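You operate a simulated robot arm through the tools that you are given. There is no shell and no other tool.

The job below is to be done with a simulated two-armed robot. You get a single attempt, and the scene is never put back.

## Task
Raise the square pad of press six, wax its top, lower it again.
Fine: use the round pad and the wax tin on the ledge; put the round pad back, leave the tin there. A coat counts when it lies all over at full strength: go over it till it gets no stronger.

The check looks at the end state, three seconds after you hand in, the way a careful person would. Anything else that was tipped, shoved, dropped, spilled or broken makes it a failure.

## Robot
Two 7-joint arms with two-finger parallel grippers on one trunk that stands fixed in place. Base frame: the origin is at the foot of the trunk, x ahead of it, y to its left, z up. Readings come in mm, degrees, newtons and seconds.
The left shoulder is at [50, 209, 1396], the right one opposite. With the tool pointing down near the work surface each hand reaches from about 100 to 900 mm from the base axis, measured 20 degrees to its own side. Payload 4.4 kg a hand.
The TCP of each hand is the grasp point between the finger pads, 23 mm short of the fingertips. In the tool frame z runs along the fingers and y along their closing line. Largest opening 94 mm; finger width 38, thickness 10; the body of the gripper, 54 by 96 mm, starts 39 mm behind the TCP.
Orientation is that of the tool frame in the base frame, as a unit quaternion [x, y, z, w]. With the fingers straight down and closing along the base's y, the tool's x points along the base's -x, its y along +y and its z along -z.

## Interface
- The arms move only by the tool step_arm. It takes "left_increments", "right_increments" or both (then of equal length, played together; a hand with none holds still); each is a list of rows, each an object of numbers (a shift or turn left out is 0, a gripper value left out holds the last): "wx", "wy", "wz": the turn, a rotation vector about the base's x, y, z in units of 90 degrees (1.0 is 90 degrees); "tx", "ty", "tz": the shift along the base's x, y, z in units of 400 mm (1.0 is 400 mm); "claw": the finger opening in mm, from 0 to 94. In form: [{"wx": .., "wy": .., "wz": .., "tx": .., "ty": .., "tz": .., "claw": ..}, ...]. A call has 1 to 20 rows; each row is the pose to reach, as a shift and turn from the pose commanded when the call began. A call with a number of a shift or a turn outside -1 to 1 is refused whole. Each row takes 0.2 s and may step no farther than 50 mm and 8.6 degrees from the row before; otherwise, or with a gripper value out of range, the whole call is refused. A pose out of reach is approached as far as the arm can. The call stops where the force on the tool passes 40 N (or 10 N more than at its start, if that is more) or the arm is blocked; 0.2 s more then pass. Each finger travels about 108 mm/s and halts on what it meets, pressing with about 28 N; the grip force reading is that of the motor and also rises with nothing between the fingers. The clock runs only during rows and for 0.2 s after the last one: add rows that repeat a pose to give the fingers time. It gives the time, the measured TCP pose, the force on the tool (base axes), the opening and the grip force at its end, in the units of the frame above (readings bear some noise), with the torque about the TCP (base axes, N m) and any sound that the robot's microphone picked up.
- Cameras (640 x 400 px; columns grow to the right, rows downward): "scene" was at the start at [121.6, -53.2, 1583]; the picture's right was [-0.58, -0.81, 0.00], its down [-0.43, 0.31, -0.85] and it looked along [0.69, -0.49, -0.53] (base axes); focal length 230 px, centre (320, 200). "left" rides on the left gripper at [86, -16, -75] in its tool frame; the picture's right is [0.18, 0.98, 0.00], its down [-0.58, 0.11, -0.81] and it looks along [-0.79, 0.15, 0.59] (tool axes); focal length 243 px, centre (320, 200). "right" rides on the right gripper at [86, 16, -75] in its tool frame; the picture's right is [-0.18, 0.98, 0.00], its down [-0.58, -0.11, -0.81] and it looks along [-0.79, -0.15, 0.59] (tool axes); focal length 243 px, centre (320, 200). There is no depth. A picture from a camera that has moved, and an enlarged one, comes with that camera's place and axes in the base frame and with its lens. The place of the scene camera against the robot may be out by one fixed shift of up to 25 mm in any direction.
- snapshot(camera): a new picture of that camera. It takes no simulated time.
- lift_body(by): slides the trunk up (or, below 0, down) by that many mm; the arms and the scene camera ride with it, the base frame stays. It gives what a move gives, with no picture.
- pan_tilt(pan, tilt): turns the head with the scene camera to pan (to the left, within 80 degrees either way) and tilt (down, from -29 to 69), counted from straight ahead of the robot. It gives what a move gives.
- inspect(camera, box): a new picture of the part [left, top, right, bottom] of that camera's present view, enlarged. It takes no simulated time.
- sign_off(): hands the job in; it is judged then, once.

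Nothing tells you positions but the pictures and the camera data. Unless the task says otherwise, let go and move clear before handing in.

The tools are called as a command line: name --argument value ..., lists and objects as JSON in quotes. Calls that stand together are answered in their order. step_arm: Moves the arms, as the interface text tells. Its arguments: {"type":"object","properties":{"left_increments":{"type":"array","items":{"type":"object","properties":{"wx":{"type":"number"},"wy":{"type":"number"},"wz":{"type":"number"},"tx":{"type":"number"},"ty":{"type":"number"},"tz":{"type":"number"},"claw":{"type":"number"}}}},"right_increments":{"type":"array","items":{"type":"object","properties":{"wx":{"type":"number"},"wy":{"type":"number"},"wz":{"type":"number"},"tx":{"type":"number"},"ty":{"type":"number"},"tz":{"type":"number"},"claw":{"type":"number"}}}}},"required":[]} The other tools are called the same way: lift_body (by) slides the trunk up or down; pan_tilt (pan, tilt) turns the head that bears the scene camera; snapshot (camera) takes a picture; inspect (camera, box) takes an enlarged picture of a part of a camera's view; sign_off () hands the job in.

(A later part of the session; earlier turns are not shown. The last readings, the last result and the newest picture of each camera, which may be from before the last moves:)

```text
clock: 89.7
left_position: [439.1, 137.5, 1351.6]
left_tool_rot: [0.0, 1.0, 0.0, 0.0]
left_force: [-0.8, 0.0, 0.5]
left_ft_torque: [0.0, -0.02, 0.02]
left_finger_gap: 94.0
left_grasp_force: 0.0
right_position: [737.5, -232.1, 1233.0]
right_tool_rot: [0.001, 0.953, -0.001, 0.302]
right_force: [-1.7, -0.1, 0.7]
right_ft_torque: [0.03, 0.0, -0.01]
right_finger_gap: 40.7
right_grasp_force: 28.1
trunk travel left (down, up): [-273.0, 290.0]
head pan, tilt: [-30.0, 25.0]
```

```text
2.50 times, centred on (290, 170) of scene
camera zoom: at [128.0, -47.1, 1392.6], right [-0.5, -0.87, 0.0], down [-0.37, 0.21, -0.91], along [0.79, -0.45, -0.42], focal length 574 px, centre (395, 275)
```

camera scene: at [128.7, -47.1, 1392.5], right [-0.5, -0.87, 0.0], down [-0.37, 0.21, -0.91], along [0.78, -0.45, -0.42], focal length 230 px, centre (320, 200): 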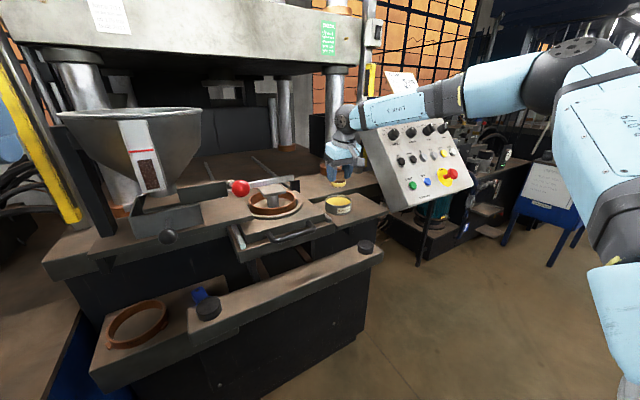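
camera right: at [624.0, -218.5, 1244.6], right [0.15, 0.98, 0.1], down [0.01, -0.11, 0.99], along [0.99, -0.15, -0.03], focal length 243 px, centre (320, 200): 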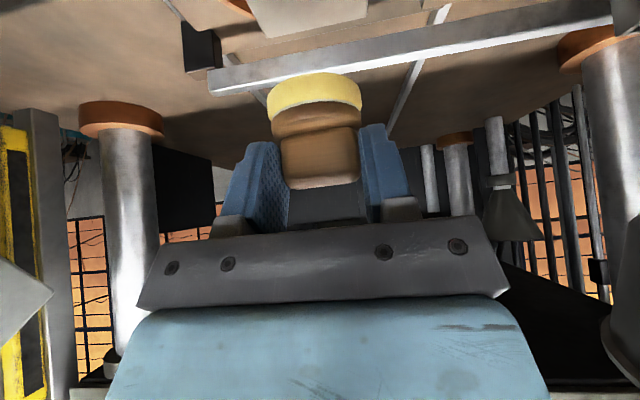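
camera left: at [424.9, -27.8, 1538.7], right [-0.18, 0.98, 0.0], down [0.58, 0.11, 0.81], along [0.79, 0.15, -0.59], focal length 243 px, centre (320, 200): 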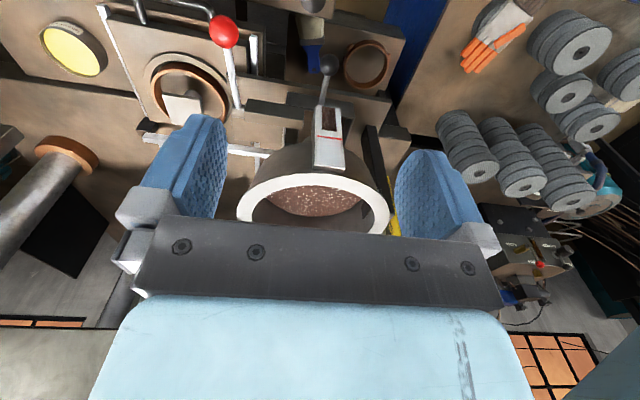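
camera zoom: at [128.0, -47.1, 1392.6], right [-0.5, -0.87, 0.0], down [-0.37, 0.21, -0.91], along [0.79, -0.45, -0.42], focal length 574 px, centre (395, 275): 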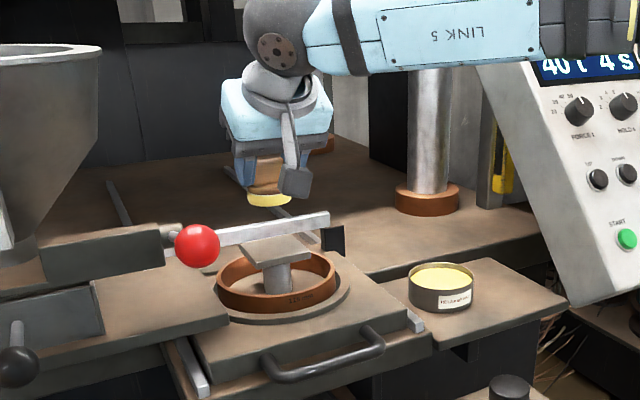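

Full reach now: the hand is exactly above the pad, (737, -232, 1233). Lowering to about 10 mm above the pad and checking the alignment.

step_arm --right_increments '[{"tz": -0.04}, {"tz": -0.08}, {"tz": -0.1}, {"tz": -0.1}]'

snapshot --camera "right"

inspect --camera "right" --box '[200, 0, 440, 150]'

inspect --camera "scene" --box '[240, 150, 340, 230]'

```text
clock: 90.7
left_position: [439.7, 139.4, 1349.7]
left_tool_rot: [0.0, 1.0, 0.0, -0.001]
left_force: [-0.6, 0.4, 0.5]
left_ft_torque: [-0.03, -0.03, -0.01]
left_finger_gap: 94.0
left_grasp_force: 0.1
right_position: [738.4, -233.2, 1191.7]
right_tool_rot: [0.001, 0.954, -0.001, 0.301]
right_force: [0.5, 0.3, -0.4]
right_ft_torque: [-0.02, 0.03, 0.0]
right_finger_gap: 40.3
right_grasp_force: 28.3
trunk travel left (down, up): [-273.0, 290.0]
head pan, tilt: [-30.0, 25.0]
```

```text
taken
camera right: at [624.3, -219.1, 1204.3], right [0.15, 0.98, 0.1], down [0.01, -0.11, 0.99], along [0.99, -0.15, -0.03], focal length 243 px, centre (320, 200)
```

right: 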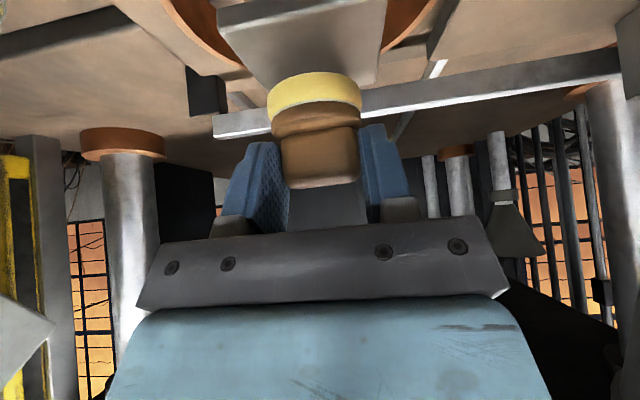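

```text
2.67 times, centred on (320, 75) of right
camera zoom: at [624.3, -219.1, 1204.3], right [0.15, 0.98, 0.1], down [0.01, -0.11, 0.99], along [0.99, -0.15, -0.03], focal length 647 px, centre (320, 533)
```

zoom: 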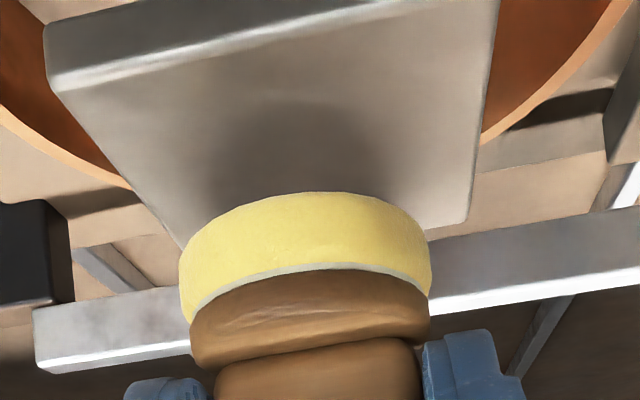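

```text
5.00 times, centred on (290, 190) of scene
camera zoom: at [128.7, -47.0, 1392.5], right [-0.5, -0.87, 0.0], down [-0.37, 0.21, -0.91], along [0.78, -0.45, -0.42], focal length 1148 px, centre (470, 250)
```

zoom: 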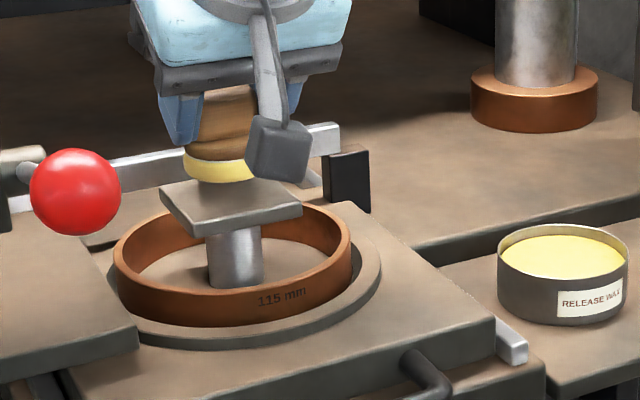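

The gap reading is creeping down (41.5 → 40.3), as the handle narrows toward its top, so I'd like a lower grip. I'll rest the round pad on the square pad and regrip deeper there.

step_arm --right_increments '[{"tz": -0.008}, {"tz": -0.016}, {"tz": -0.02}]'

inspect --camera "right" --box '[200, 0, 440, 150]'

```text
clock: 91.5
left_position: [439.9, 138.4, 1349.8]
left_tool_rot: [0.0, 1.0, 0.0, 0.0]
left_force: [-0.6, -0.2, 0.5]
left_ft_torque: [0.0, 0.02, -0.01]
left_finger_gap: 94.2
left_grasp_force: 0.1
right_position: [737.5, -233.2, 1184.0]
right_tool_rot: [0.0, 0.954, -0.002, 0.301]
right_force: [-1.0, 0.1, -0.2]
right_ft_torque: [-0.01, -0.02, 0.01]
right_finger_gap: 40.3
right_grasp_force: 28.3
trunk travel left (down, up): [-273.0, 290.0]
head pan, tilt: [-30.0, 25.0]
```

```text
2.67 times, centred on (320, 75) of right
camera zoom: at [624.3, -219.2, 1196.1], right [0.15, 0.98, 0.1], down [0.01, -0.11, 0.99], along [0.99, -0.15, -0.03], focal length 647 px, centre (320, 533)
```

zoom: 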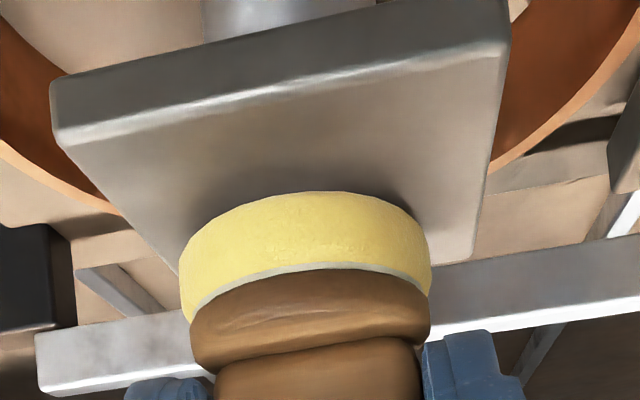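

No contact yet; the pad top is probably at about z 1130 given the geometry. Lowering further in small steps.

step_arm --right_increments '[{"tz": -0.004}, {"tz": -0.008}]'

```text
clock: 92.1
left_position: [439.8, 138.2, 1351.0]
left_tool_rot: [0.0, 1.0, 0.0, 0.0]
left_force: [0.1, -0.8, 0.9]
left_ft_torque: [-0.01, 0.04, 0.04]
left_finger_gap: 94.0
left_grasp_force: 0.0
right_position: [737.9, -233.4, 1182.5]
right_tool_rot: [0.0, 0.953, -0.001, 0.302]
right_force: [0.3, 0.3, -0.9]
right_ft_torque: [0.0, 0.0, 0.02]
right_finger_gap: 40.0
right_grasp_force: 28.2
trunk travel left (down, up): [-273.0, 290.0]
head pan, tilt: [-30.0, 25.0]
```

step_arm --right_increments '[{"tz": -0.004}, {"tz": -0.008}]'

inspect --camera "right" --box '[200, 0, 440, 150]'

```text
clock: 92.7
left_position: [438.7, 139.0, 1351.9]
left_tool_rot: [0.0, 1.0, 0.0, 0.001]
left_force: [0.4, -0.1, -0.5]
left_ft_torque: [0.03, -0.01, -0.03]
left_finger_gap: 94.2
left_grasp_force: 0.0
right_position: [738.6, -233.4, 1181.6]
right_tool_rot: [0.0, 0.953, -0.001, 0.304]
right_force: [3.1, -1.7, 12.0]
right_ft_torque: [-0.02, -0.07, 0.03]
right_finger_gap: 40.0
right_grasp_force: 27.7
trunk travel left (down, up): [-273.0, 290.0]
head pan, tilt: [-30.0, 25.0]
```

```text
2.67 times, centred on (320, 75) of right
camera zoom: at [623.9, -218.9, 1192.6], right [0.15, 0.98, 0.11], down [0.01, -0.11, 0.99], along [0.99, -0.15, -0.02], focal length 647 px, centre (320, 533)
```

zoom: 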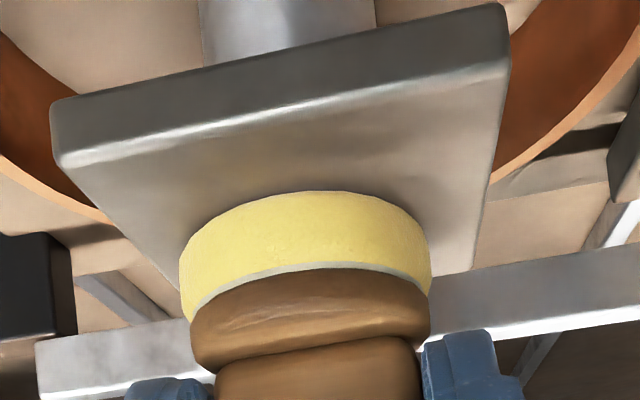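

Contact at about 12 N with the pad centred in both directions (pad top about z 1130). I'll ease off, open to 60 mm, go 4 mm deeper and 7 mm forward on the handle, and regrip.

step_arm --right_increments '[{"tz": 0.0035}, {"tz": 0.0035, "claw": 46}, {"tz": 0.0035, "claw": 54}, {"tz": 0.0035, "claw": 60}, {"tz": 0.0035, "claw": 60}]'

snapshot --camera "right"

```text
clock: 93.9
left_position: [439.7, 138.4, 1351.7]
left_tool_rot: [0.001, 1.0, 0.0, 0.0]
left_force: [0.2, -0.1, 0.5]
left_ft_torque: [0.01, 0.0, -0.02]
left_finger_gap: 94.2
left_grasp_force: 0.2
right_position: [739.2, -233.4, 1180.3]
right_tool_rot: [0.0, 0.953, -0.001, 0.302]
right_force: [-0.7, -0.3, -0.9]
right_ft_torque: [-0.01, 0.0, 0.02]
right_finger_gap: 60.1
right_grasp_force: 0.1
trunk travel left (down, up): [-273.0, 290.0]
head pan, tilt: [-30.0, 25.0]
```

```text
taken
camera right: at [624.3, -219.1, 1191.8], right [0.15, 0.98, 0.1], down [0.01, -0.11, 0.99], along [0.99, -0.15, -0.03], focal length 243 px, centre (320, 200)
```

right: 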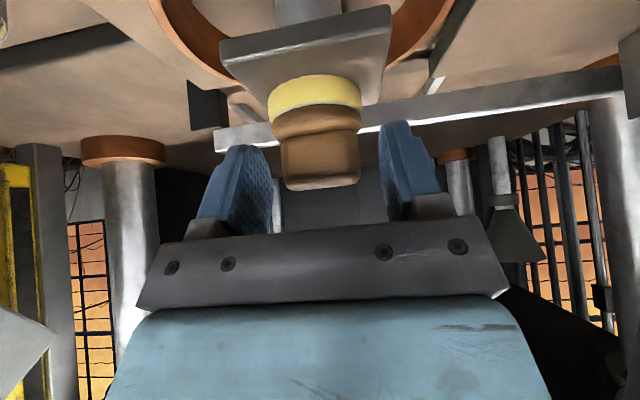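

It stands on the pad by itself. Shifting the open fingers and closing for the deeper grip.

step_arm --right_increments '[{"tx": 0.01, "tz": -0.005}, {"tx": 0.0175, "tz": -0.01}, {"tx": 0.0175, "tz": -0.01}]'

inspect --camera "right" --box '[220, 60, 420, 230]'

```text
clock: 94.7
left_position: [439.0, 137.5, 1351.8]
left_tool_rot: [0.0, 1.0, 0.0, 0.0]
left_force: [0.6, 0.8, -0.3]
left_ft_torque: [-0.03, 0.01, 0.03]
left_finger_gap: 94.2
left_grasp_force: 0.1
right_position: [744.2, -233.3, 1176.8]
right_tool_rot: [0.0, 0.953, -0.001, 0.302]
right_force: [0.2, 0.1, -0.1]
right_ft_torque: [0.0, 0.02, -0.01]
right_finger_gap: 60.2
right_grasp_force: 0.1
trunk travel left (down, up): [-273.0, 290.0]
head pan, tilt: [-30.0, 25.0]
```

```text
2.35 times, centred on (320, 145) of right
camera zoom: at [631.1, -219.2, 1187.7], right [0.15, 0.98, 0.1], down [0.01, -0.11, 0.99], along [0.99, -0.15, -0.03], focal length 571 px, centre (320, 329)
```

zoom: 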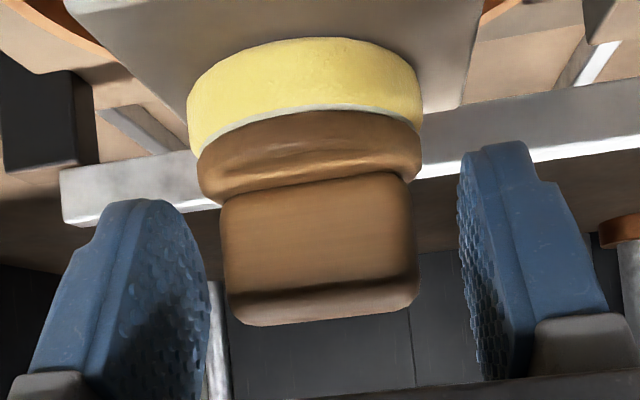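

Centred. Closing for the deeper grip.

step_arm --right_increments '[{"claw": 52}, {"claw": 48}, {"claw": 46}, {"claw": 0}, {"claw": 0}, {"claw": 0}, {"claw": 0}]'

inspect --camera "right" --box '[220, 60, 420, 230]'

```text
clock: 96.3
left_position: [439.5, 138.2, 1350.4]
left_tool_rot: [0.0, 1.0, 0.0, 0.0]
left_force: [-0.2, -0.6, 0.1]
left_ft_torque: [-0.01, 0.03, 0.0]
left_finger_gap: 94.1
left_grasp_force: 0.0
right_position: [745.5, -233.2, 1175.4]
right_tool_rot: [0.001, 0.954, -0.001, 0.301]
right_force: [0.6, -0.1, -0.3]
right_ft_torque: [0.01, 0.03, 0.01]
right_finger_gap: 44.8
right_grasp_force: 27.5
trunk travel left (down, up): [-273.0, 290.0]
head pan, tilt: [-30.0, 25.0]
```

```text
2.35 times, centred on (320, 145) of right
camera zoom: at [631.1, -219.2, 1187.6], right [0.15, 0.98, 0.1], down [0.01, -0.11, 0.99], along [0.99, -0.15, -0.03], focal length 571 px, centre (320, 329)
```

zoom: 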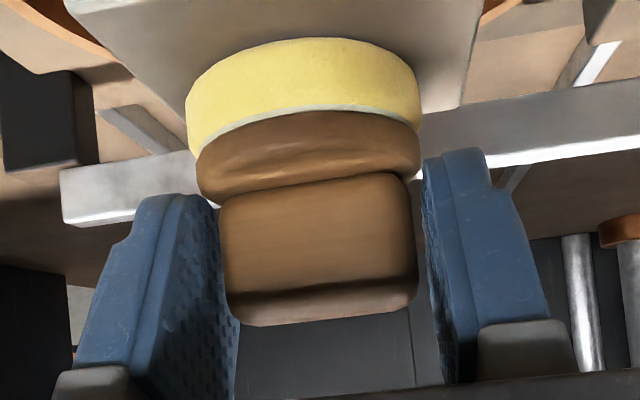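

Firm grip at 44.8 mm. Lifting 4 mm, turning the hand 15° to gain reach toward the far-left corner, then pressing down to check the force.

step_arm --right_increments '[{"tz": 0.01}, {"tz": 0.01, "wz": 0.0835}, {"tz": 0.01, "wz": 0.167}, {"tz": 0.004, "wz": 0.167}, {"tz": 0.0, "wz": 0.167}, {"tz": -0.002, "wz": 0.167}]'

inspect --camera "right" --box '[200, 0, 440, 180]'

```text
clock: 97.7
left_position: [439.7, 137.7, 1351.1]
left_tool_rot: [0.0, 1.0, 0.0, 0.0]
left_force: [-0.5, 0.0, -0.2]
left_ft_torque: [-0.02, 0.01, -0.02]
left_finger_gap: 93.9
left_grasp_force: 0.1
right_position: [744.8, -232.7, 1176.4]
right_tool_rot: [-0.125, 0.945, 0.038, 0.3]
right_force: [0.1, -0.8, 3.1]
right_ft_torque: [0.03, 0.05, -0.02]
right_finger_gap: 44.5
right_grasp_force: 28.0
trunk travel left (down, up): [-273.0, 290.0]
head pan, tilt: [-30.0, 25.0]
```

```text
2.22 times, centred on (320, 90) of right
camera zoom: at [630.5, -249.0, 1187.5], right [-0.11, 0.99, 0.1], down [0.04, -0.1, 0.99], along [0.99, 0.11, -0.03], focal length 539 px, centre (320, 444)
```

zoom: 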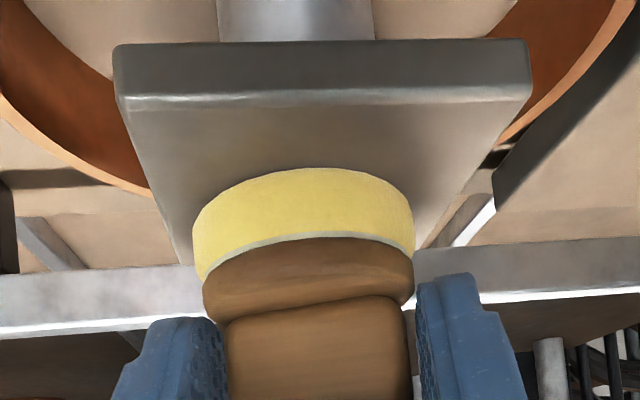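

Pressing lightly (3 N) and nearly centred: the round pad is about 2 mm to the right of the pad's centre. I'll add a little pressure and begin rubbing back and forth over the whole square.

step_arm --right_increments '[{"tx": 0.0, "ty": 0.005, "tz": -0.002}, {"tx": -0.03, "ty": -0.025, "tz": -0.002}, {"tx": -0.055, "ty": -0.055, "tz": -0.002}, {"tx": -0.02, "ty": -0.055, "tz": -0.002}, {"tx": 0.02, "ty": -0.055, "tz": -0.002}, {"tx": 0.055, "ty": -0.055, "tz": -0.002}, {"tx": 0.055, "ty": -0.025, "tz": -0.002}, {"tx": 0.02, "ty": -0.025, "tz": -0.002}, {"tx": -0.02, "ty": -0.025, "tz": -0.002}, {"tx": -0.055, "ty": -0.025, "tz": -0.002}]'

inspect --camera "right" --box '[200, 0, 440, 180]'

inspect --camera "scene" --box '[240, 150, 340, 230]'

```text
clock: 99.9
left_position: [439.2, 139.6, 1351.4]
left_tool_rot: [0.001, 1.0, 0.0, 0.001]
left_force: [-0.7, -0.3, 0.6]
left_ft_torque: [-0.02, -0.04, -0.01]
left_finger_gap: 94.0
left_grasp_force: 0.0
right_position: [722.0, -243.3, 1176.2]
right_tool_rot: [-0.124, 0.945, 0.038, 0.3]
right_force: [3.6, -0.5, 16.5]
right_ft_torque: [0.14, -0.24, -0.02]
right_finger_gap: 44.7
right_grasp_force: 28.7
trunk travel left (down, up): [-273.0, 290.0]
head pan, tilt: [-30.0, 25.0]
```

```text
2.22 times, centred on (320, 90) of right
camera zoom: at [607.3, -258.1, 1186.8], right [-0.11, 0.99, 0.1], down [0.04, -0.1, 0.99], along [0.99, 0.11, -0.03], focal length 539 px, centre (320, 444)
```

zoom: 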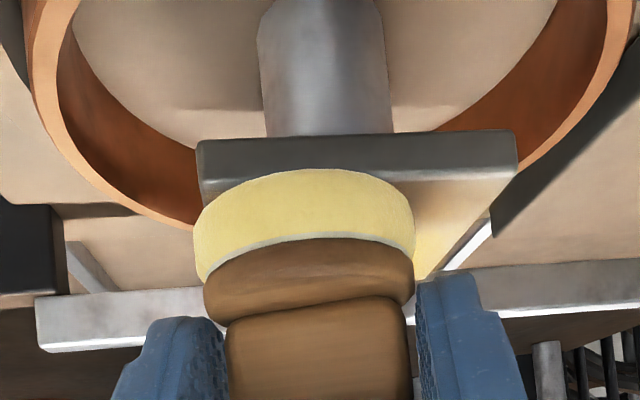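

```text
5.00 times, centred on (290, 190) of scene
camera zoom: at [127.2, -46.2, 1392.8], right [-0.5, -0.87, 0.0], down [-0.36, 0.21, -0.91], along [0.79, -0.45, -0.42], focal length 1148 px, centre (470, 250)
```

zoom: 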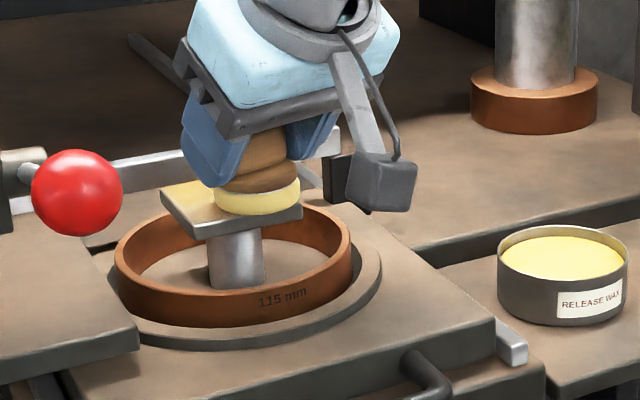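

Wax is going on (yellow where it has passed) at about 16 N, slightly firm. I'll ease the pressure a little and continue across the rest of the square.

step_arm --right_increments '[{"tx": 0.0, "ty": 0.03, "tz": 0.001}, {"tx": 0.035, "ty": 0.03, "tz": 0.001}, {"tx": 0.075, "ty": 0.03, "tz": 0.001}, {"tx": 0.11, "ty": 0.03, "tz": 0.001}, {"tx": 0.11, "ty": 0.06, "tz": 0.001}, {"tx": 0.075, "ty": 0.06, "tz": 0.001}, {"tx": 0.035, "ty": 0.06, "tz": 0.001}, {"tx": 0.0, "ty": 0.06, "tz": 0.001}, {"tx": 0.0, "ty": 0.0875, "tz": 0.001}, {"tx": 0.035, "ty": 0.0875, "tz": 0.001}, {"tx": 0.075, "ty": 0.0875, "tz": 0.001}, {"tx": 0.11, "ty": 0.0875, "tz": 0.001}]'

inspect --camera "right" --box '[160, 0, 480, 180]'

inspect --camera "scene" --box '[240, 150, 340, 230]'

```text
clock: 102.5
left_position: [438.8, 138.6, 1351.3]
left_tool_rot: [0.001, 1.0, 0.0, 0.0]
left_force: [0.4, 1.0, 0.8]
left_ft_torque: [0.0, -0.01, -0.01]
left_finger_gap: 93.8
left_grasp_force: 0.0
right_position: [765.6, -208.4, 1175.5]
right_tool_rot: [-0.125, 0.945, 0.038, 0.3]
right_force: [-0.6, 0.2, 5.1]
right_ft_torque: [0.02, 0.12, 0.04]
right_finger_gap: 44.5
right_grasp_force: 28.1
trunk travel left (down, up): [-273.0, 290.0]
head pan, tilt: [-30.0, 25.0]
```

```text
2.00 times, centred on (320, 90) of right
camera zoom: at [652.2, -223.5, 1186.5], right [-0.11, 0.99, 0.1], down [0.04, -0.1, 0.99], along [0.99, 0.11, -0.03], focal length 485 px, centre (320, 420)
```

zoom: 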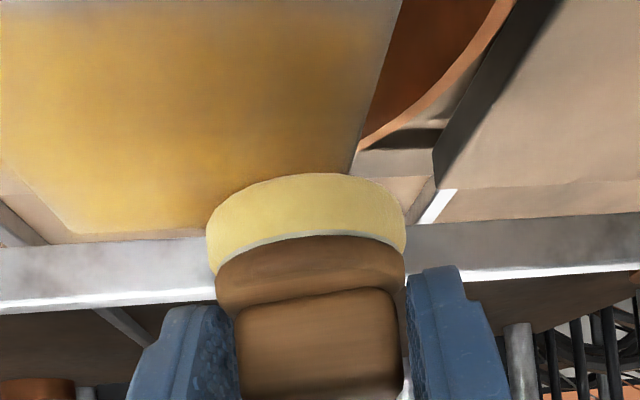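

```text
5.00 times, centred on (290, 190) of scene
camera zoom: at [127.7, -46.8, 1392.7], right [-0.5, -0.87, 0.0], down [-0.36, 0.21, -0.91], along [0.79, -0.45, -0.42], focal length 1148 px, centre (470, 250)
```

zoom: 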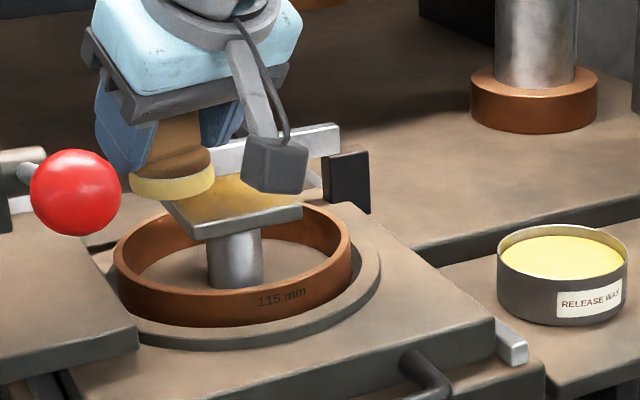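

Good coverage building, with the middle stronger than the edges. Next I'll go over it crosswise, reaching a bit further out over the edges.

step_arm --right_increments '[{"tx": 0.0, "ty": 0.0075, "tz": -0.0005}, {"tx": 0.0, "ty": -0.0325, "tz": -0.0005}, {"tx": 0.0, "ty": -0.0725, "tz": -0.0005}, {"tx": 0.0, "ty": -0.1125, "tz": -0.0005}, {"tx": 0.0, "ty": -0.1325, "tz": -0.0005}, {"tx": -0.035, "ty": -0.1325, "tz": -0.0005}, {"tx": -0.035, "ty": -0.0925, "tz": -0.0005}, {"tx": -0.035, "ty": -0.0525, "tz": -0.0005}, {"tx": -0.035, "ty": -0.0125, "tz": -0.0005}, {"tx": -0.035, "ty": 0.0075, "tz": -0.0005}, {"tx": -0.075, "ty": 0.0075, "tz": -0.0005}, {"tx": -0.075, "ty": -0.0325, "tz": -0.0005}, {"tx": -0.075, "ty": -0.0725, "tz": -0.0005}, {"tx": -0.075, "ty": -0.1125, "tz": -0.0005}, {"tx": -0.075, "ty": -0.1325, "tz": -0.0005}, {"tx": -0.11, "ty": -0.1325, "tz": -0.0005}, {"tx": -0.11, "ty": -0.0925, "tz": -0.0005}, {"tx": -0.11, "ty": -0.0525, "tz": -0.0005}, {"tx": -0.11, "ty": -0.0125, "tz": -0.0005}, {"tx": -0.11, "ty": 0.0075, "tz": -0.0005}]'

inspect --camera "right" --box '[160, 0, 480, 180]'

inspect --camera "scene" --box '[240, 150, 340, 230]'

```text
clock: 106.7
left_position: [438.9, 137.4, 1351.8]
left_tool_rot: [0.0, 1.0, 0.0, 0.0]
left_force: [-0.2, -0.1, -0.3]
left_ft_torque: [0.0, 0.02, 0.02]
left_finger_gap: 93.9
left_grasp_force: 0.1
right_position: [723.5, -204.5, 1174.6]
right_tool_rot: [-0.125, 0.945, 0.039, 0.299]
right_force: [0.7, -2.0, 2.4]
right_ft_torque: [-0.08, 0.03, -0.01]
right_finger_gap: 44.5
right_grasp_force: 27.3
trunk travel left (down, up): [-273.0, 290.0]
head pan, tilt: [-30.0, 25.0]
```

```text
2.00 times, centred on (320, 90) of right
camera zoom: at [608.7, -221.0, 1186.2], right [-0.11, 0.99, 0.1], down [0.04, -0.1, 0.99], along [0.99, 0.11, -0.03], focal length 485 px, centre (320, 420)
```

zoom: 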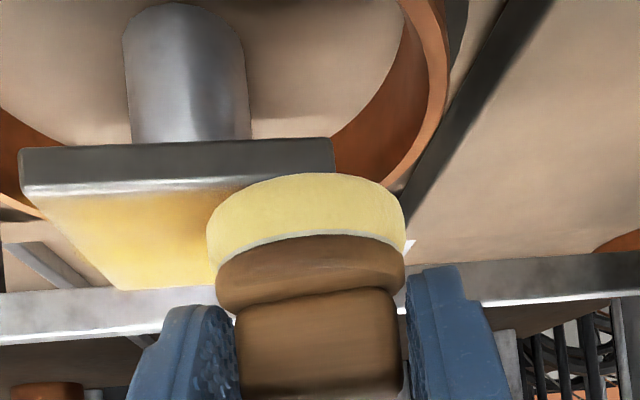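

```text
5.00 times, centred on (290, 190) of scene
camera zoom: at [128.4, -47.3, 1392.5], right [-0.5, -0.87, 0.0], down [-0.37, 0.21, -0.91], along [0.78, -0.45, -0.42], focal length 1148 px, centre (470, 250)
```

zoom: 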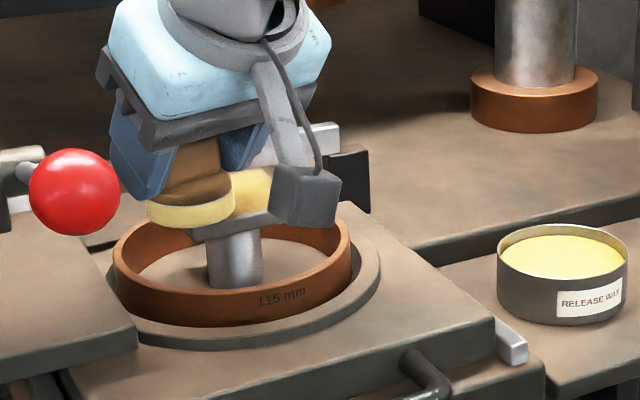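

I'll lift off and back away a bit to judge how even the coat is.

step_arm --right_increments '[{"tz": 0.02}, {"tz": 0.08}, {"tz": 0.18, "tx": -0.04}, {"tz": 0.27, "tx": -0.12, "ty": -0.02}, {"tz": 0.3, "tx": -0.22, "ty": -0.04}, {"tz": 0.3, "tx": -0.32, "ty": -0.06}, {"tz": 0.3, "tx": -0.38, "ty": -0.06}, {"tz": 0.3, "tx": -0.38, "ty": -0.06}]'

inspect --camera "right" --box '[220, 0, 420, 130]'

inspect --camera "scene" --box '[250, 170, 320, 220]'

inspect --camera "left" --box '[20, 120, 160, 220]'

```text
clock: 108.5
left_position: [440.5, 138.2, 1351.3]
left_tool_rot: [0.001, 1.0, 0.0, -0.001]
left_force: [-0.5, 0.3, 0.5]
left_ft_torque: [0.01, -0.02, 0.02]
left_finger_gap: 94.1
left_grasp_force: 0.0
right_position: [571.5, -228.7, 1295.8]
right_tool_rot: [-0.124, 0.945, 0.038, 0.299]
right_force: [0.4, 0.3, -1.4]
right_ft_torque: [0.03, 0.02, 0.02]
right_finger_gap: 44.1
right_grasp_force: 27.8
trunk travel left (down, up): [-273.0, 290.0]
head pan, tilt: [-30.0, 25.0]
```

```text
3.08 times, centred on (320, 65) of right
camera zoom: at [456.9, -244.8, 1306.6], right [-0.11, 0.99, 0.1], down [0.04, -0.1, 0.99], along [0.99, 0.11, -0.03], focal length 746 px, centre (320, 615)
```

zoom: 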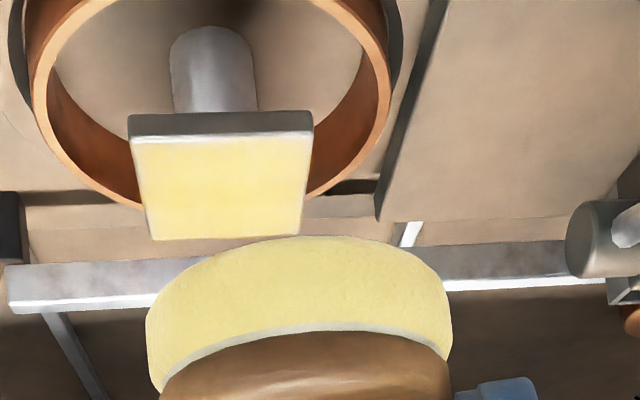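

```text
8.00 times, centred on (285, 195) of scene
camera zoom: at [129.2, -47.2, 1392.4], right [-0.5, -0.87, 0.0], down [-0.37, 0.21, -0.91], along [0.78, -0.45, -0.42], focal length 1836 px, centre (600, 240)
```

zoom: 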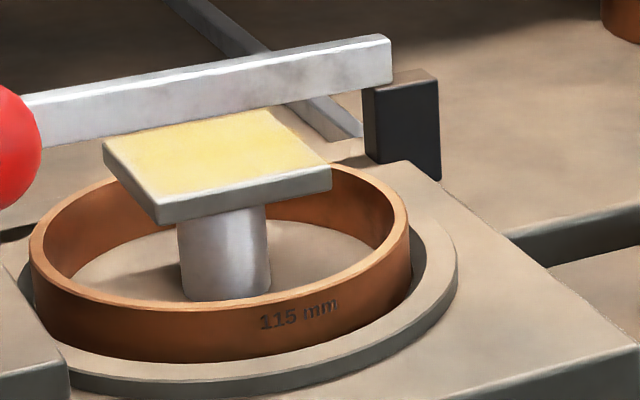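

```text
4.00 times, centred on (90, 170) of left
camera zoom: at [353.9, 123.5, 1425.2], right [-0.18, 0.98, 0.0], down [0.58, 0.11, 0.81], along [0.79, 0.15, -0.59], focal length 970 px, centre (1240, 320)
```

zoom: 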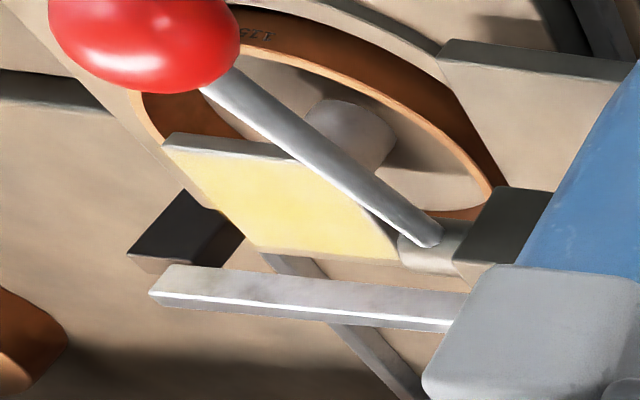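

The coat covers nearly everything but is paler around the rim. Zooming in for a detailed look.

inspect --camera "right" --box '[255, 30, 325, 80]'

inspect --camera "scene" --box '[258, 180, 296, 200]'

inspect --camera "left" --box '[50, 150, 130, 190]'

```text
8.00 times, centred on (290, 55) of right
camera zoom: at [456.9, -244.8, 1306.6], right [-0.11, 0.99, 0.1], down [0.04, -0.1, 0.99], along [0.99, 0.11, -0.03], focal length 1941 px, centre (560, 1360)
```

zoom: 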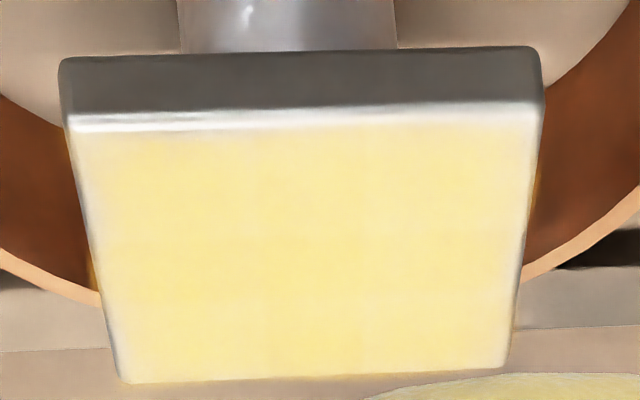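

```text
16.00 times, centred on (277, 190) of scene
camera zoom: at [129.2, -47.2, 1392.4], right [-0.5, -0.87, 0.0], down [-0.37, 0.21, -0.91], along [0.78, -0.45, -0.42], focal length 3673 px, centre (1008, 360)
```

zoom: 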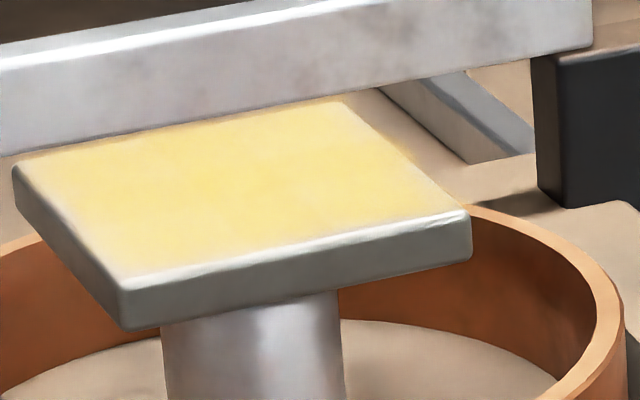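

```text
8.00 times, centred on (90, 170) of left
camera zoom: at [353.9, 123.5, 1425.2], right [-0.18, 0.98, 0.0], down [0.58, 0.11, 0.81], along [0.79, 0.15, -0.59], focal length 1941 px, centre (2160, 440)
```

zoom: 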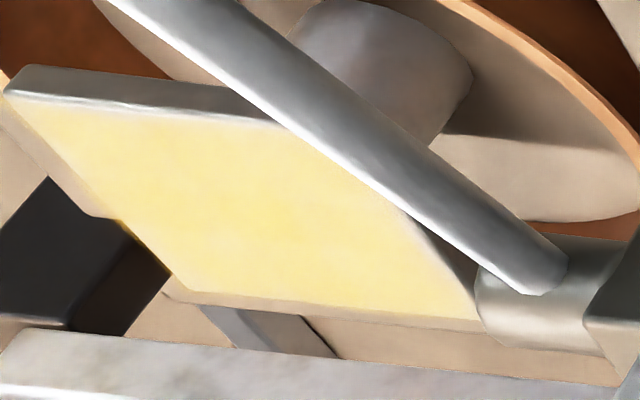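

The coat is light yellow with a paler rim, so it needs more passes. I'll reload the round pad with wax first, going back over the tin.

step_arm --right_increments '[{"ty": -0.1}, {"ty": -0.2, "tz": -0.02}, {"ty": -0.3, "tx": 0.04, "tz": -0.06}, {"ty": -0.4, "tx": 0.08, "tz": -0.1}, {"ty": -0.48, "tx": 0.15, "tz": -0.14}, {"ty": -0.53, "tx": 0.24, "tz": -0.18}, {"ty": -0.53, "tx": 0.33, "tz": -0.22}, {"ty": -0.53, "tx": 0.33, "tz": -0.32}, {"ty": -0.53, "tx": 0.33, "tz": -0.4}, {"ty": -0.53, "tx": 0.33, "tz": -0.43}, {"ty": -0.53, "tx": 0.33, "tz": -0.43}]'

snapshot --camera "right"

inspect --camera "scene" --box '[300, 120, 380, 230]'

```text
clock: 110.9
left_position: [440.5, 137.8, 1351.2]
left_tool_rot: [0.0, 1.0, 0.0, 0.0]
left_force: [-0.4, -0.4, 0.4]
left_ft_torque: [-0.02, 0.0, 0.0]
left_finger_gap: 94.0
left_grasp_force: 0.0
right_position: [702.5, -440.9, 1122.1]
right_tool_rot: [-0.125, 0.945, 0.039, 0.299]
right_force: [0.3, 0.3, -0.3]
right_ft_torque: [-0.01, 0.04, -0.01]
right_finger_gap: 44.4
right_grasp_force: 27.8
trunk travel left (down, up): [-273.0, 290.0]
head pan, tilt: [-30.0, 25.0]
```

```text
taken
camera right: at [588.8, -456.9, 1134.2], right [-0.11, 0.99, 0.1], down [0.04, -0.1, 0.99], along [0.99, 0.11, -0.03], focal length 243 px, centre (320, 200)
```

right: 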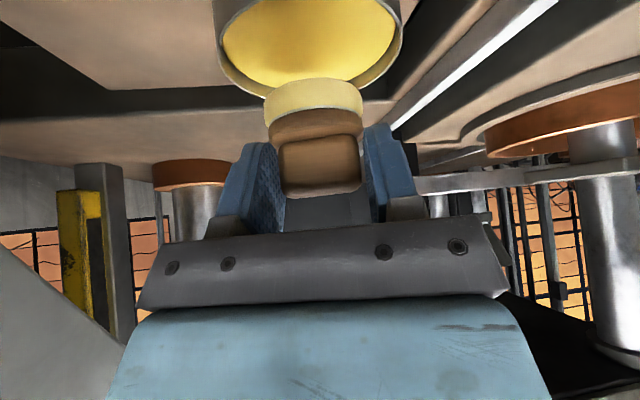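

```text
3.64 times, centred on (340, 175) of scene
camera zoom: at [128.8, -47.1, 1392.5], right [-0.5, -0.87, 0.0], down [-0.37, 0.21, -0.91], along [0.78, -0.45, -0.42], focal length 835 px, centre (247, 291)
```

zoom: 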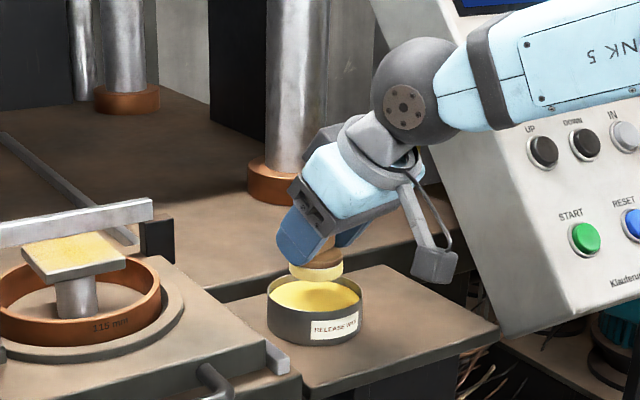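

The round pad has indeed paled, so a reload is worthwhile. Lowering onto the wax again.

step_arm --right_increments '[{"ty": -0.003, "tz": -0.03}, {"ty": -0.003, "tz": -0.05}, {"ty": -0.003, "tz": -0.055}, {"ty": -0.003, "tz": -0.06}]'

inspect --camera "right" --box '[200, 0, 440, 150]'

```text
clock: 111.9
left_position: [440.2, 138.3, 1350.0]
left_tool_rot: [0.0, 1.0, 0.0, 0.0]
left_force: [0.2, -0.5, 0.1]
left_ft_torque: [-0.01, -0.05, -0.04]
left_finger_gap: 94.2
left_grasp_force: 0.0
right_position: [703.1, -443.2, 1097.5]
right_tool_rot: [-0.125, 0.945, 0.039, 0.299]
right_force: [0.1, 0.3, 0.1]
right_ft_torque: [0.01, 0.01, -0.04]
right_finger_gap: 44.4
right_grasp_force: 27.9
trunk travel left (down, up): [-273.0, 290.0]
head pan, tilt: [-30.0, 25.0]
```

```text
2.67 times, centred on (320, 75) of right
camera zoom: at [588.9, -458.3, 1110.2], right [-0.11, 0.99, 0.1], down [0.04, -0.1, 0.99], along [0.99, 0.11, -0.03], focal length 647 px, centre (320, 533)
```

zoom: 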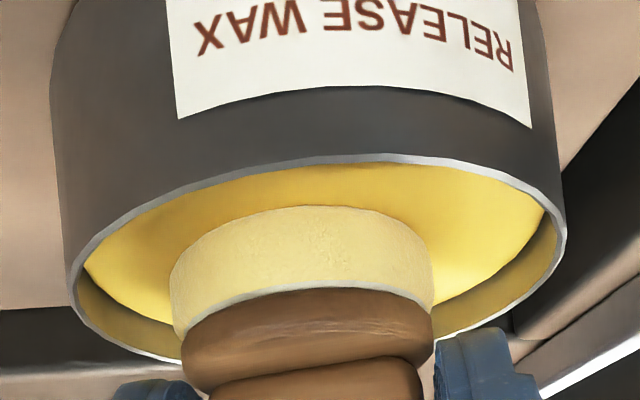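

Nearly touching. Going down the last millimetres.

step_arm --right_increments '[{"ty": 0.005, "tz": -0.003}, {"ty": 0.005, "tz": -0.006}]'

```text
clock: 112.5
left_position: [438.7, 138.7, 1351.2]
left_tool_rot: [0.0, 1.0, 0.0, -0.001]
left_force: [0.3, -0.3, 0.3]
left_ft_torque: [-0.01, -0.01, 0.01]
left_finger_gap: 94.0
left_grasp_force: 0.0
right_position: [702.1, -439.3, 1099.0]
right_tool_rot: [-0.125, 0.945, 0.039, 0.301]
right_force: [0.2, -3.1, 10.1]
right_ft_torque: [-0.15, 0.11, 0.01]
right_finger_gap: 44.6
right_grasp_force: 28.2
trunk travel left (down, up): [-273.0, 290.0]
head pan, tilt: [-30.0, 25.0]
```

In contact at 10 N. Holding briefly, then lifting straight out.

step_arm --right_increments '[{"tz": 0.0}, {"tz": 0.0}, {"tz": 0.0}, {"tz": 0.02}, {"tz": 0.05}, {"tz": 0.1}, {"tz": 0.16}, {"tz": 0.16}]'

snapshot --camera "right"

inspect --camera "scene" --box '[300, 120, 380, 230]'

```text
clock: 114.3
left_position: [440.2, 138.9, 1351.0]
left_tool_rot: [0.001, 1.0, 0.001, 0.0]
left_force: [-0.3, 0.0, 0.2]
left_ft_torque: [-0.02, 0.02, -0.03]
left_finger_gap: 94.1
left_grasp_force: 0.1
right_position: [704.7, -440.8, 1160.3]
right_tool_rot: [-0.124, 0.945, 0.038, 0.299]
right_force: [-0.1, -0.7, -0.4]
right_ft_torque: [-0.03, 0.02, 0.02]
right_finger_gap: 44.5
right_grasp_force: 28.1
trunk travel left (down, up): [-273.0, 290.0]
head pan, tilt: [-30.0, 25.0]
```

```text
taken
camera right: at [588.9, -456.3, 1171.7], right [-0.11, 0.99, 0.1], down [0.04, -0.1, 0.99], along [0.99, 0.11, -0.03], focal length 243 px, centre (320, 200)
```

right: 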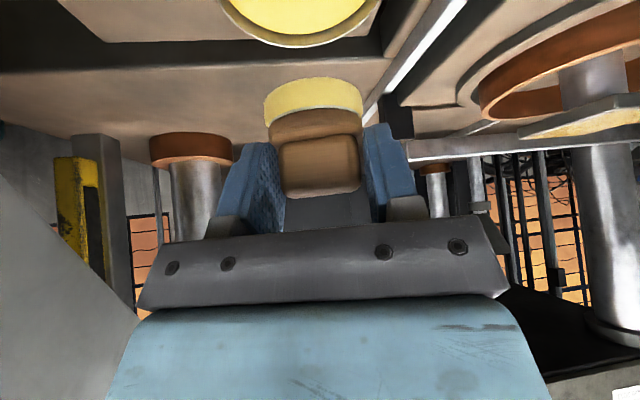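

```text
3.64 times, centred on (340, 175) of scene
camera zoom: at [129.2, -47.3, 1392.4], right [-0.5, -0.87, 0.0], down [-0.37, 0.21, -0.91], along [0.78, -0.45, -0.42], focal length 835 px, centre (247, 291)
```

zoom: 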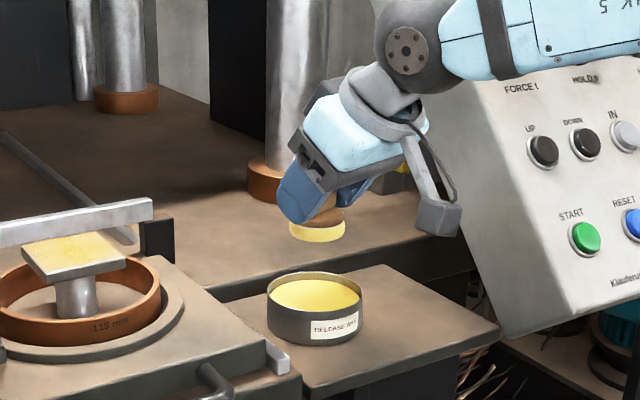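

Freshly loaded. Back over to the square pad.

step_arm --right_increments '[{"tz": 0.08}, {"tz": 0.135, "ty": 0.05}, {"tz": 0.14, "ty": 0.16, "tx": 0.03}, {"tz": 0.14, "ty": 0.27, "tx": 0.06}, {"tz": 0.14, "ty": 0.38, "tx": 0.09}, {"tz": 0.14, "ty": 0.48, "tx": 0.103}, {"tz": 0.14, "ty": 0.523, "tx": 0.103}, {"tz": 0.09, "ty": 0.523, "tx": 0.103}, {"tz": 0.055, "ty": 0.523, "tx": 0.103}, {"tz": 0.055, "ty": 0.523, "tx": 0.103}]'

inspect --camera "right" --box '[200, 0, 440, 180]'

```text
clock: 116.5
left_position: [440.1, 139.1, 1351.2]
left_tool_rot: [0.001, 1.0, 0.0, 0.0]
left_force: [-0.4, 0.3, 0.1]
left_ft_torque: [0.0, 0.0, 0.02]
left_finger_gap: 93.8
left_grasp_force: 0.0
right_position: [744.6, -230.5, 1181.7]
right_tool_rot: [-0.125, 0.945, 0.039, 0.299]
right_force: [-0.2, 0.5, -0.6]
right_ft_torque: [-0.01, 0.03, -0.04]
right_finger_gap: 44.5
right_grasp_force: 28.2
trunk travel left (down, up): [-273.0, 290.0]
head pan, tilt: [-30.0, 25.0]
```

```text
2.22 times, centred on (320, 90) of right
camera zoom: at [629.9, -246.7, 1193.4], right [-0.11, 0.99, 0.1], down [0.04, -0.1, 0.99], along [0.99, 0.11, -0.03], focal length 539 px, centre (320, 444)
```

zoom: 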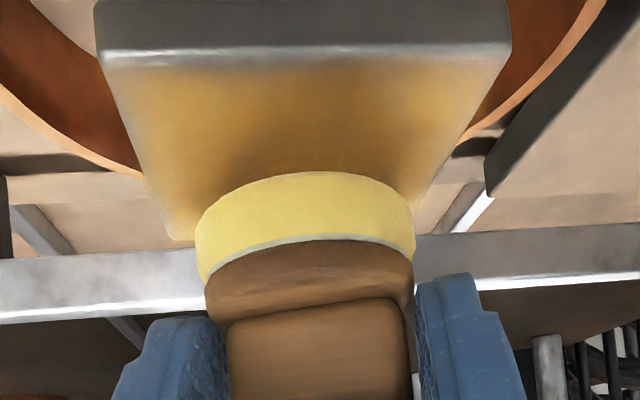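

Centred again, and the paler rim is visible. Pressing down and working round the perimeter first.

step_arm --right_increments '[{"tz": -0.0145}, {"tx": -0.035, "ty": -0.035, "tz": -0.0155}, {"tx": -0.065, "ty": -0.065, "tz": -0.0155}, {"tx": -0.03, "ty": -0.065, "tz": -0.0155}, {"tx": 0.01, "ty": -0.065, "tz": -0.0155}, {"tx": 0.05, "ty": -0.065, "tz": -0.0155}, {"tx": 0.065, "ty": -0.065, "tz": -0.0155}, {"tx": 0.065, "ty": -0.03, "tz": -0.0155}, {"tx": 0.065, "ty": 0.01, "tz": -0.0155}, {"tx": 0.065, "ty": 0.05, "tz": -0.0155}, {"tx": 0.065, "ty": 0.065, "tz": -0.0155}, {"tx": 0.03, "ty": 0.065, "tz": -0.0155}, {"tx": -0.01, "ty": 0.065, "tz": -0.0155}, {"tx": -0.05, "ty": 0.065, "tz": -0.0155}, {"tx": -0.065, "ty": 0.065, "tz": -0.0155}, {"tx": -0.065, "ty": 0.03, "tz": -0.0155}, {"tx": -0.065, "ty": -0.01, "tz": -0.0155}, {"tx": -0.065, "ty": -0.05, "tz": -0.0155}, {"tx": -0.05, "ty": -0.05, "tz": -0.0155}, {"tx": -0.05, "ty": -0.01, "tz": -0.0155}]'

inspect --camera "right" --box '[160, 0, 480, 180]'

inspect --camera "scene" --box '[240, 150, 340, 230]'

```text
clock: 120.7
left_position: [440.8, 138.2, 1349.8]
left_tool_rot: [0.0, 1.0, 0.0, 0.0]
left_force: [-0.5, -0.2, -0.1]
left_ft_torque: [0.0, 0.02, 0.0]
left_finger_gap: 94.1
left_grasp_force: 0.1
right_position: [725.2, -235.3, 1174.9]
right_tool_rot: [-0.125, 0.945, 0.038, 0.299]
right_force: [0.5, 1.1, -0.1]
right_ft_torque: [-0.02, 0.03, 0.0]
right_finger_gap: 44.7
right_grasp_force: 28.1
trunk travel left (down, up): [-273.0, 290.0]
head pan, tilt: [-30.0, 25.0]
```

```text
2.00 times, centred on (320, 90) of right
camera zoom: at [610.3, -251.0, 1187.1], right [-0.11, 0.99, 0.1], down [0.04, -0.1, 0.99], along [0.99, 0.11, -0.03], focal length 485 px, centre (320, 420)
```

zoom: 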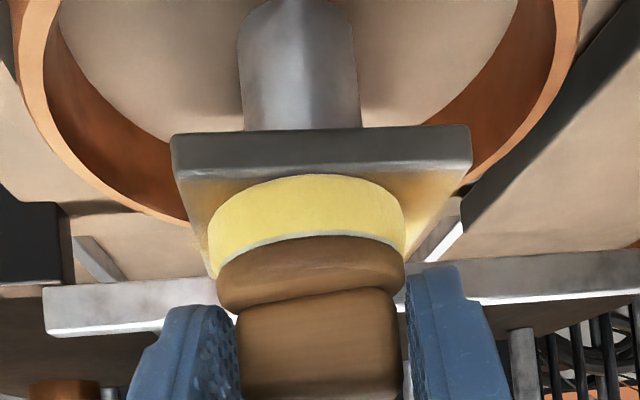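

```text
5.00 times, centred on (290, 190) of scene
camera zoom: at [129.1, -47.0, 1392.4], right [-0.5, -0.87, 0.0], down [-0.37, 0.21, -0.91], along [0.78, -0.45, -0.42], focal length 1148 px, centre (470, 250)
```

zoom: 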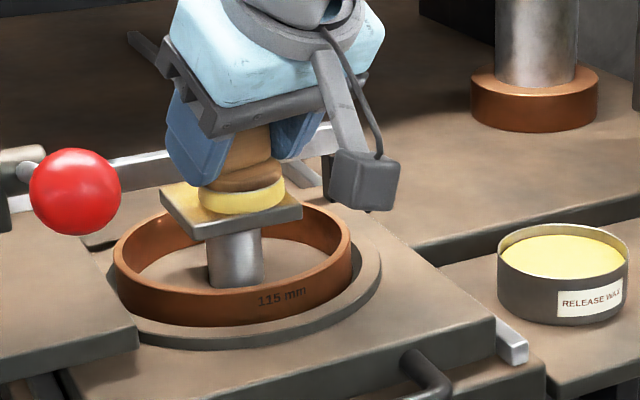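

The force reads near zero, so contact was too light this time. Pressing down another millimetre or two and checking.

step_arm --right_increments '[{"tz": -0.002}, {"tz": -0.004}]'

```text
clock: 121.3
left_position: [438.4, 138.1, 1350.4]
left_tool_rot: [0.0, 1.0, 0.001, 0.001]
left_force: [0.2, -1.3, 1.0]
left_ft_torque: [0.0, -0.02, 0.03]
left_finger_gap: 94.0
left_grasp_force: 0.0
right_position: [725.0, -234.5, 1174.6]
right_tool_rot: [-0.125, 0.945, 0.039, 0.3]
right_force: [0.1, 1.0, 3.2]
right_ft_torque: [0.1, 0.05, 0.01]
right_finger_gap: 44.2
right_grasp_force: 28.6
trunk travel left (down, up): [-273.0, 290.0]
head pan, tilt: [-30.0, 25.0]
```

3 N now. Adding a little more pressure and repeating the perimeter, then the interior.

step_arm --right_increments '[{"tx": -0.015, "ty": -0.055, "tz": -0.0015}, {"tx": 0.025, "ty": -0.055, "tz": -0.0015}, {"tx": 0.065, "ty": -0.055, "tz": -0.0015}, {"tx": 0.105, "ty": -0.055, "tz": -0.0015}, {"tx": 0.115, "ty": -0.055, "tz": -0.0015}, {"tx": 0.115, "ty": -0.015, "tz": -0.0015}, {"tx": 0.115, "ty": 0.025, "tz": -0.0015}, {"tx": 0.115, "ty": 0.065, "tz": -0.0015}, {"tx": 0.115, "ty": 0.075, "tz": -0.0015}, {"tx": 0.075, "ty": 0.075, "tz": -0.0015}, {"tx": 0.035, "ty": 0.075, "tz": -0.0015}, {"tx": -0.005, "ty": 0.075, "tz": -0.0015}, {"tx": -0.015, "ty": 0.075, "tz": -0.0015}, {"tx": -0.015, "ty": 0.035, "tz": -0.0015}, {"tx": -0.015, "ty": -0.005, "tz": -0.0015}, {"tx": -0.015, "ty": -0.045, "tz": -0.0015}, {"tx": 0.02, "ty": -0.025, "tz": -0.0015}, {"tx": 0.06, "ty": -0.025, "tz": -0.0015}, {"tx": 0.1, "ty": -0.025, "tz": -0.0015}, {"tx": 0.1, "ty": 0.015, "tz": -0.0015}]'

inspect --camera "right" --box '[160, 0, 480, 180]'

inspect --camera "scene" --box '[240, 150, 340, 230]'

```text
clock: 125.5
left_position: [439.1, 138.5, 1351.7]
left_tool_rot: [0.001, 1.0, 0.0, -0.001]
left_force: [-0.1, -1.4, -0.5]
left_ft_torque: [-0.02, 0.01, 0.03]
left_finger_gap: 93.8
left_grasp_force: 0.1
right_position: [764.1, -229.1, 1173.9]
right_tool_rot: [-0.124, 0.945, 0.038, 0.299]
right_force: [1.1, -2.4, 4.5]
right_ft_torque: [-0.02, 0.03, 0.03]
right_finger_gap: 44.3
right_grasp_force: 27.9
trunk travel left (down, up): [-273.0, 290.0]
head pan, tilt: [-30.0, 25.0]
```

```text
2.00 times, centred on (320, 90) of right
camera zoom: at [650.0, -245.2, 1185.6], right [-0.11, 0.99, 0.1], down [0.04, -0.1, 0.99], along [0.99, 0.11, -0.03], focal length 485 px, centre (320, 420)
```

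zoom: 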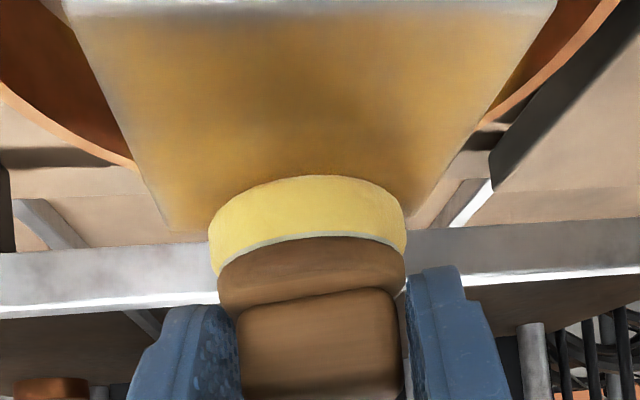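

```text
5.00 times, centred on (290, 190) of scene
camera zoom: at [128.2, -46.9, 1392.6], right [-0.5, -0.87, 0.0], down [-0.37, 0.21, -0.91], along [0.78, -0.45, -0.42], focal length 1148 px, centre (470, 250)
```

zoom: 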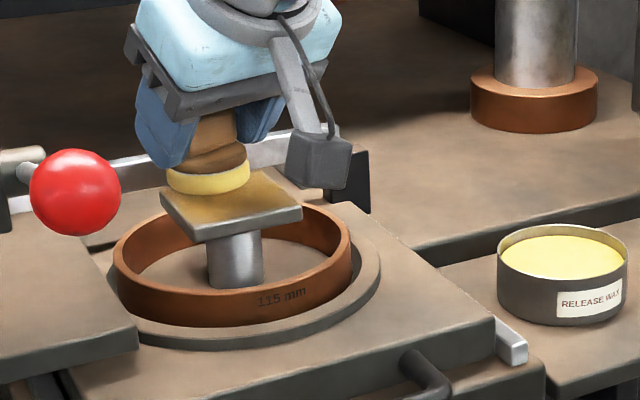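

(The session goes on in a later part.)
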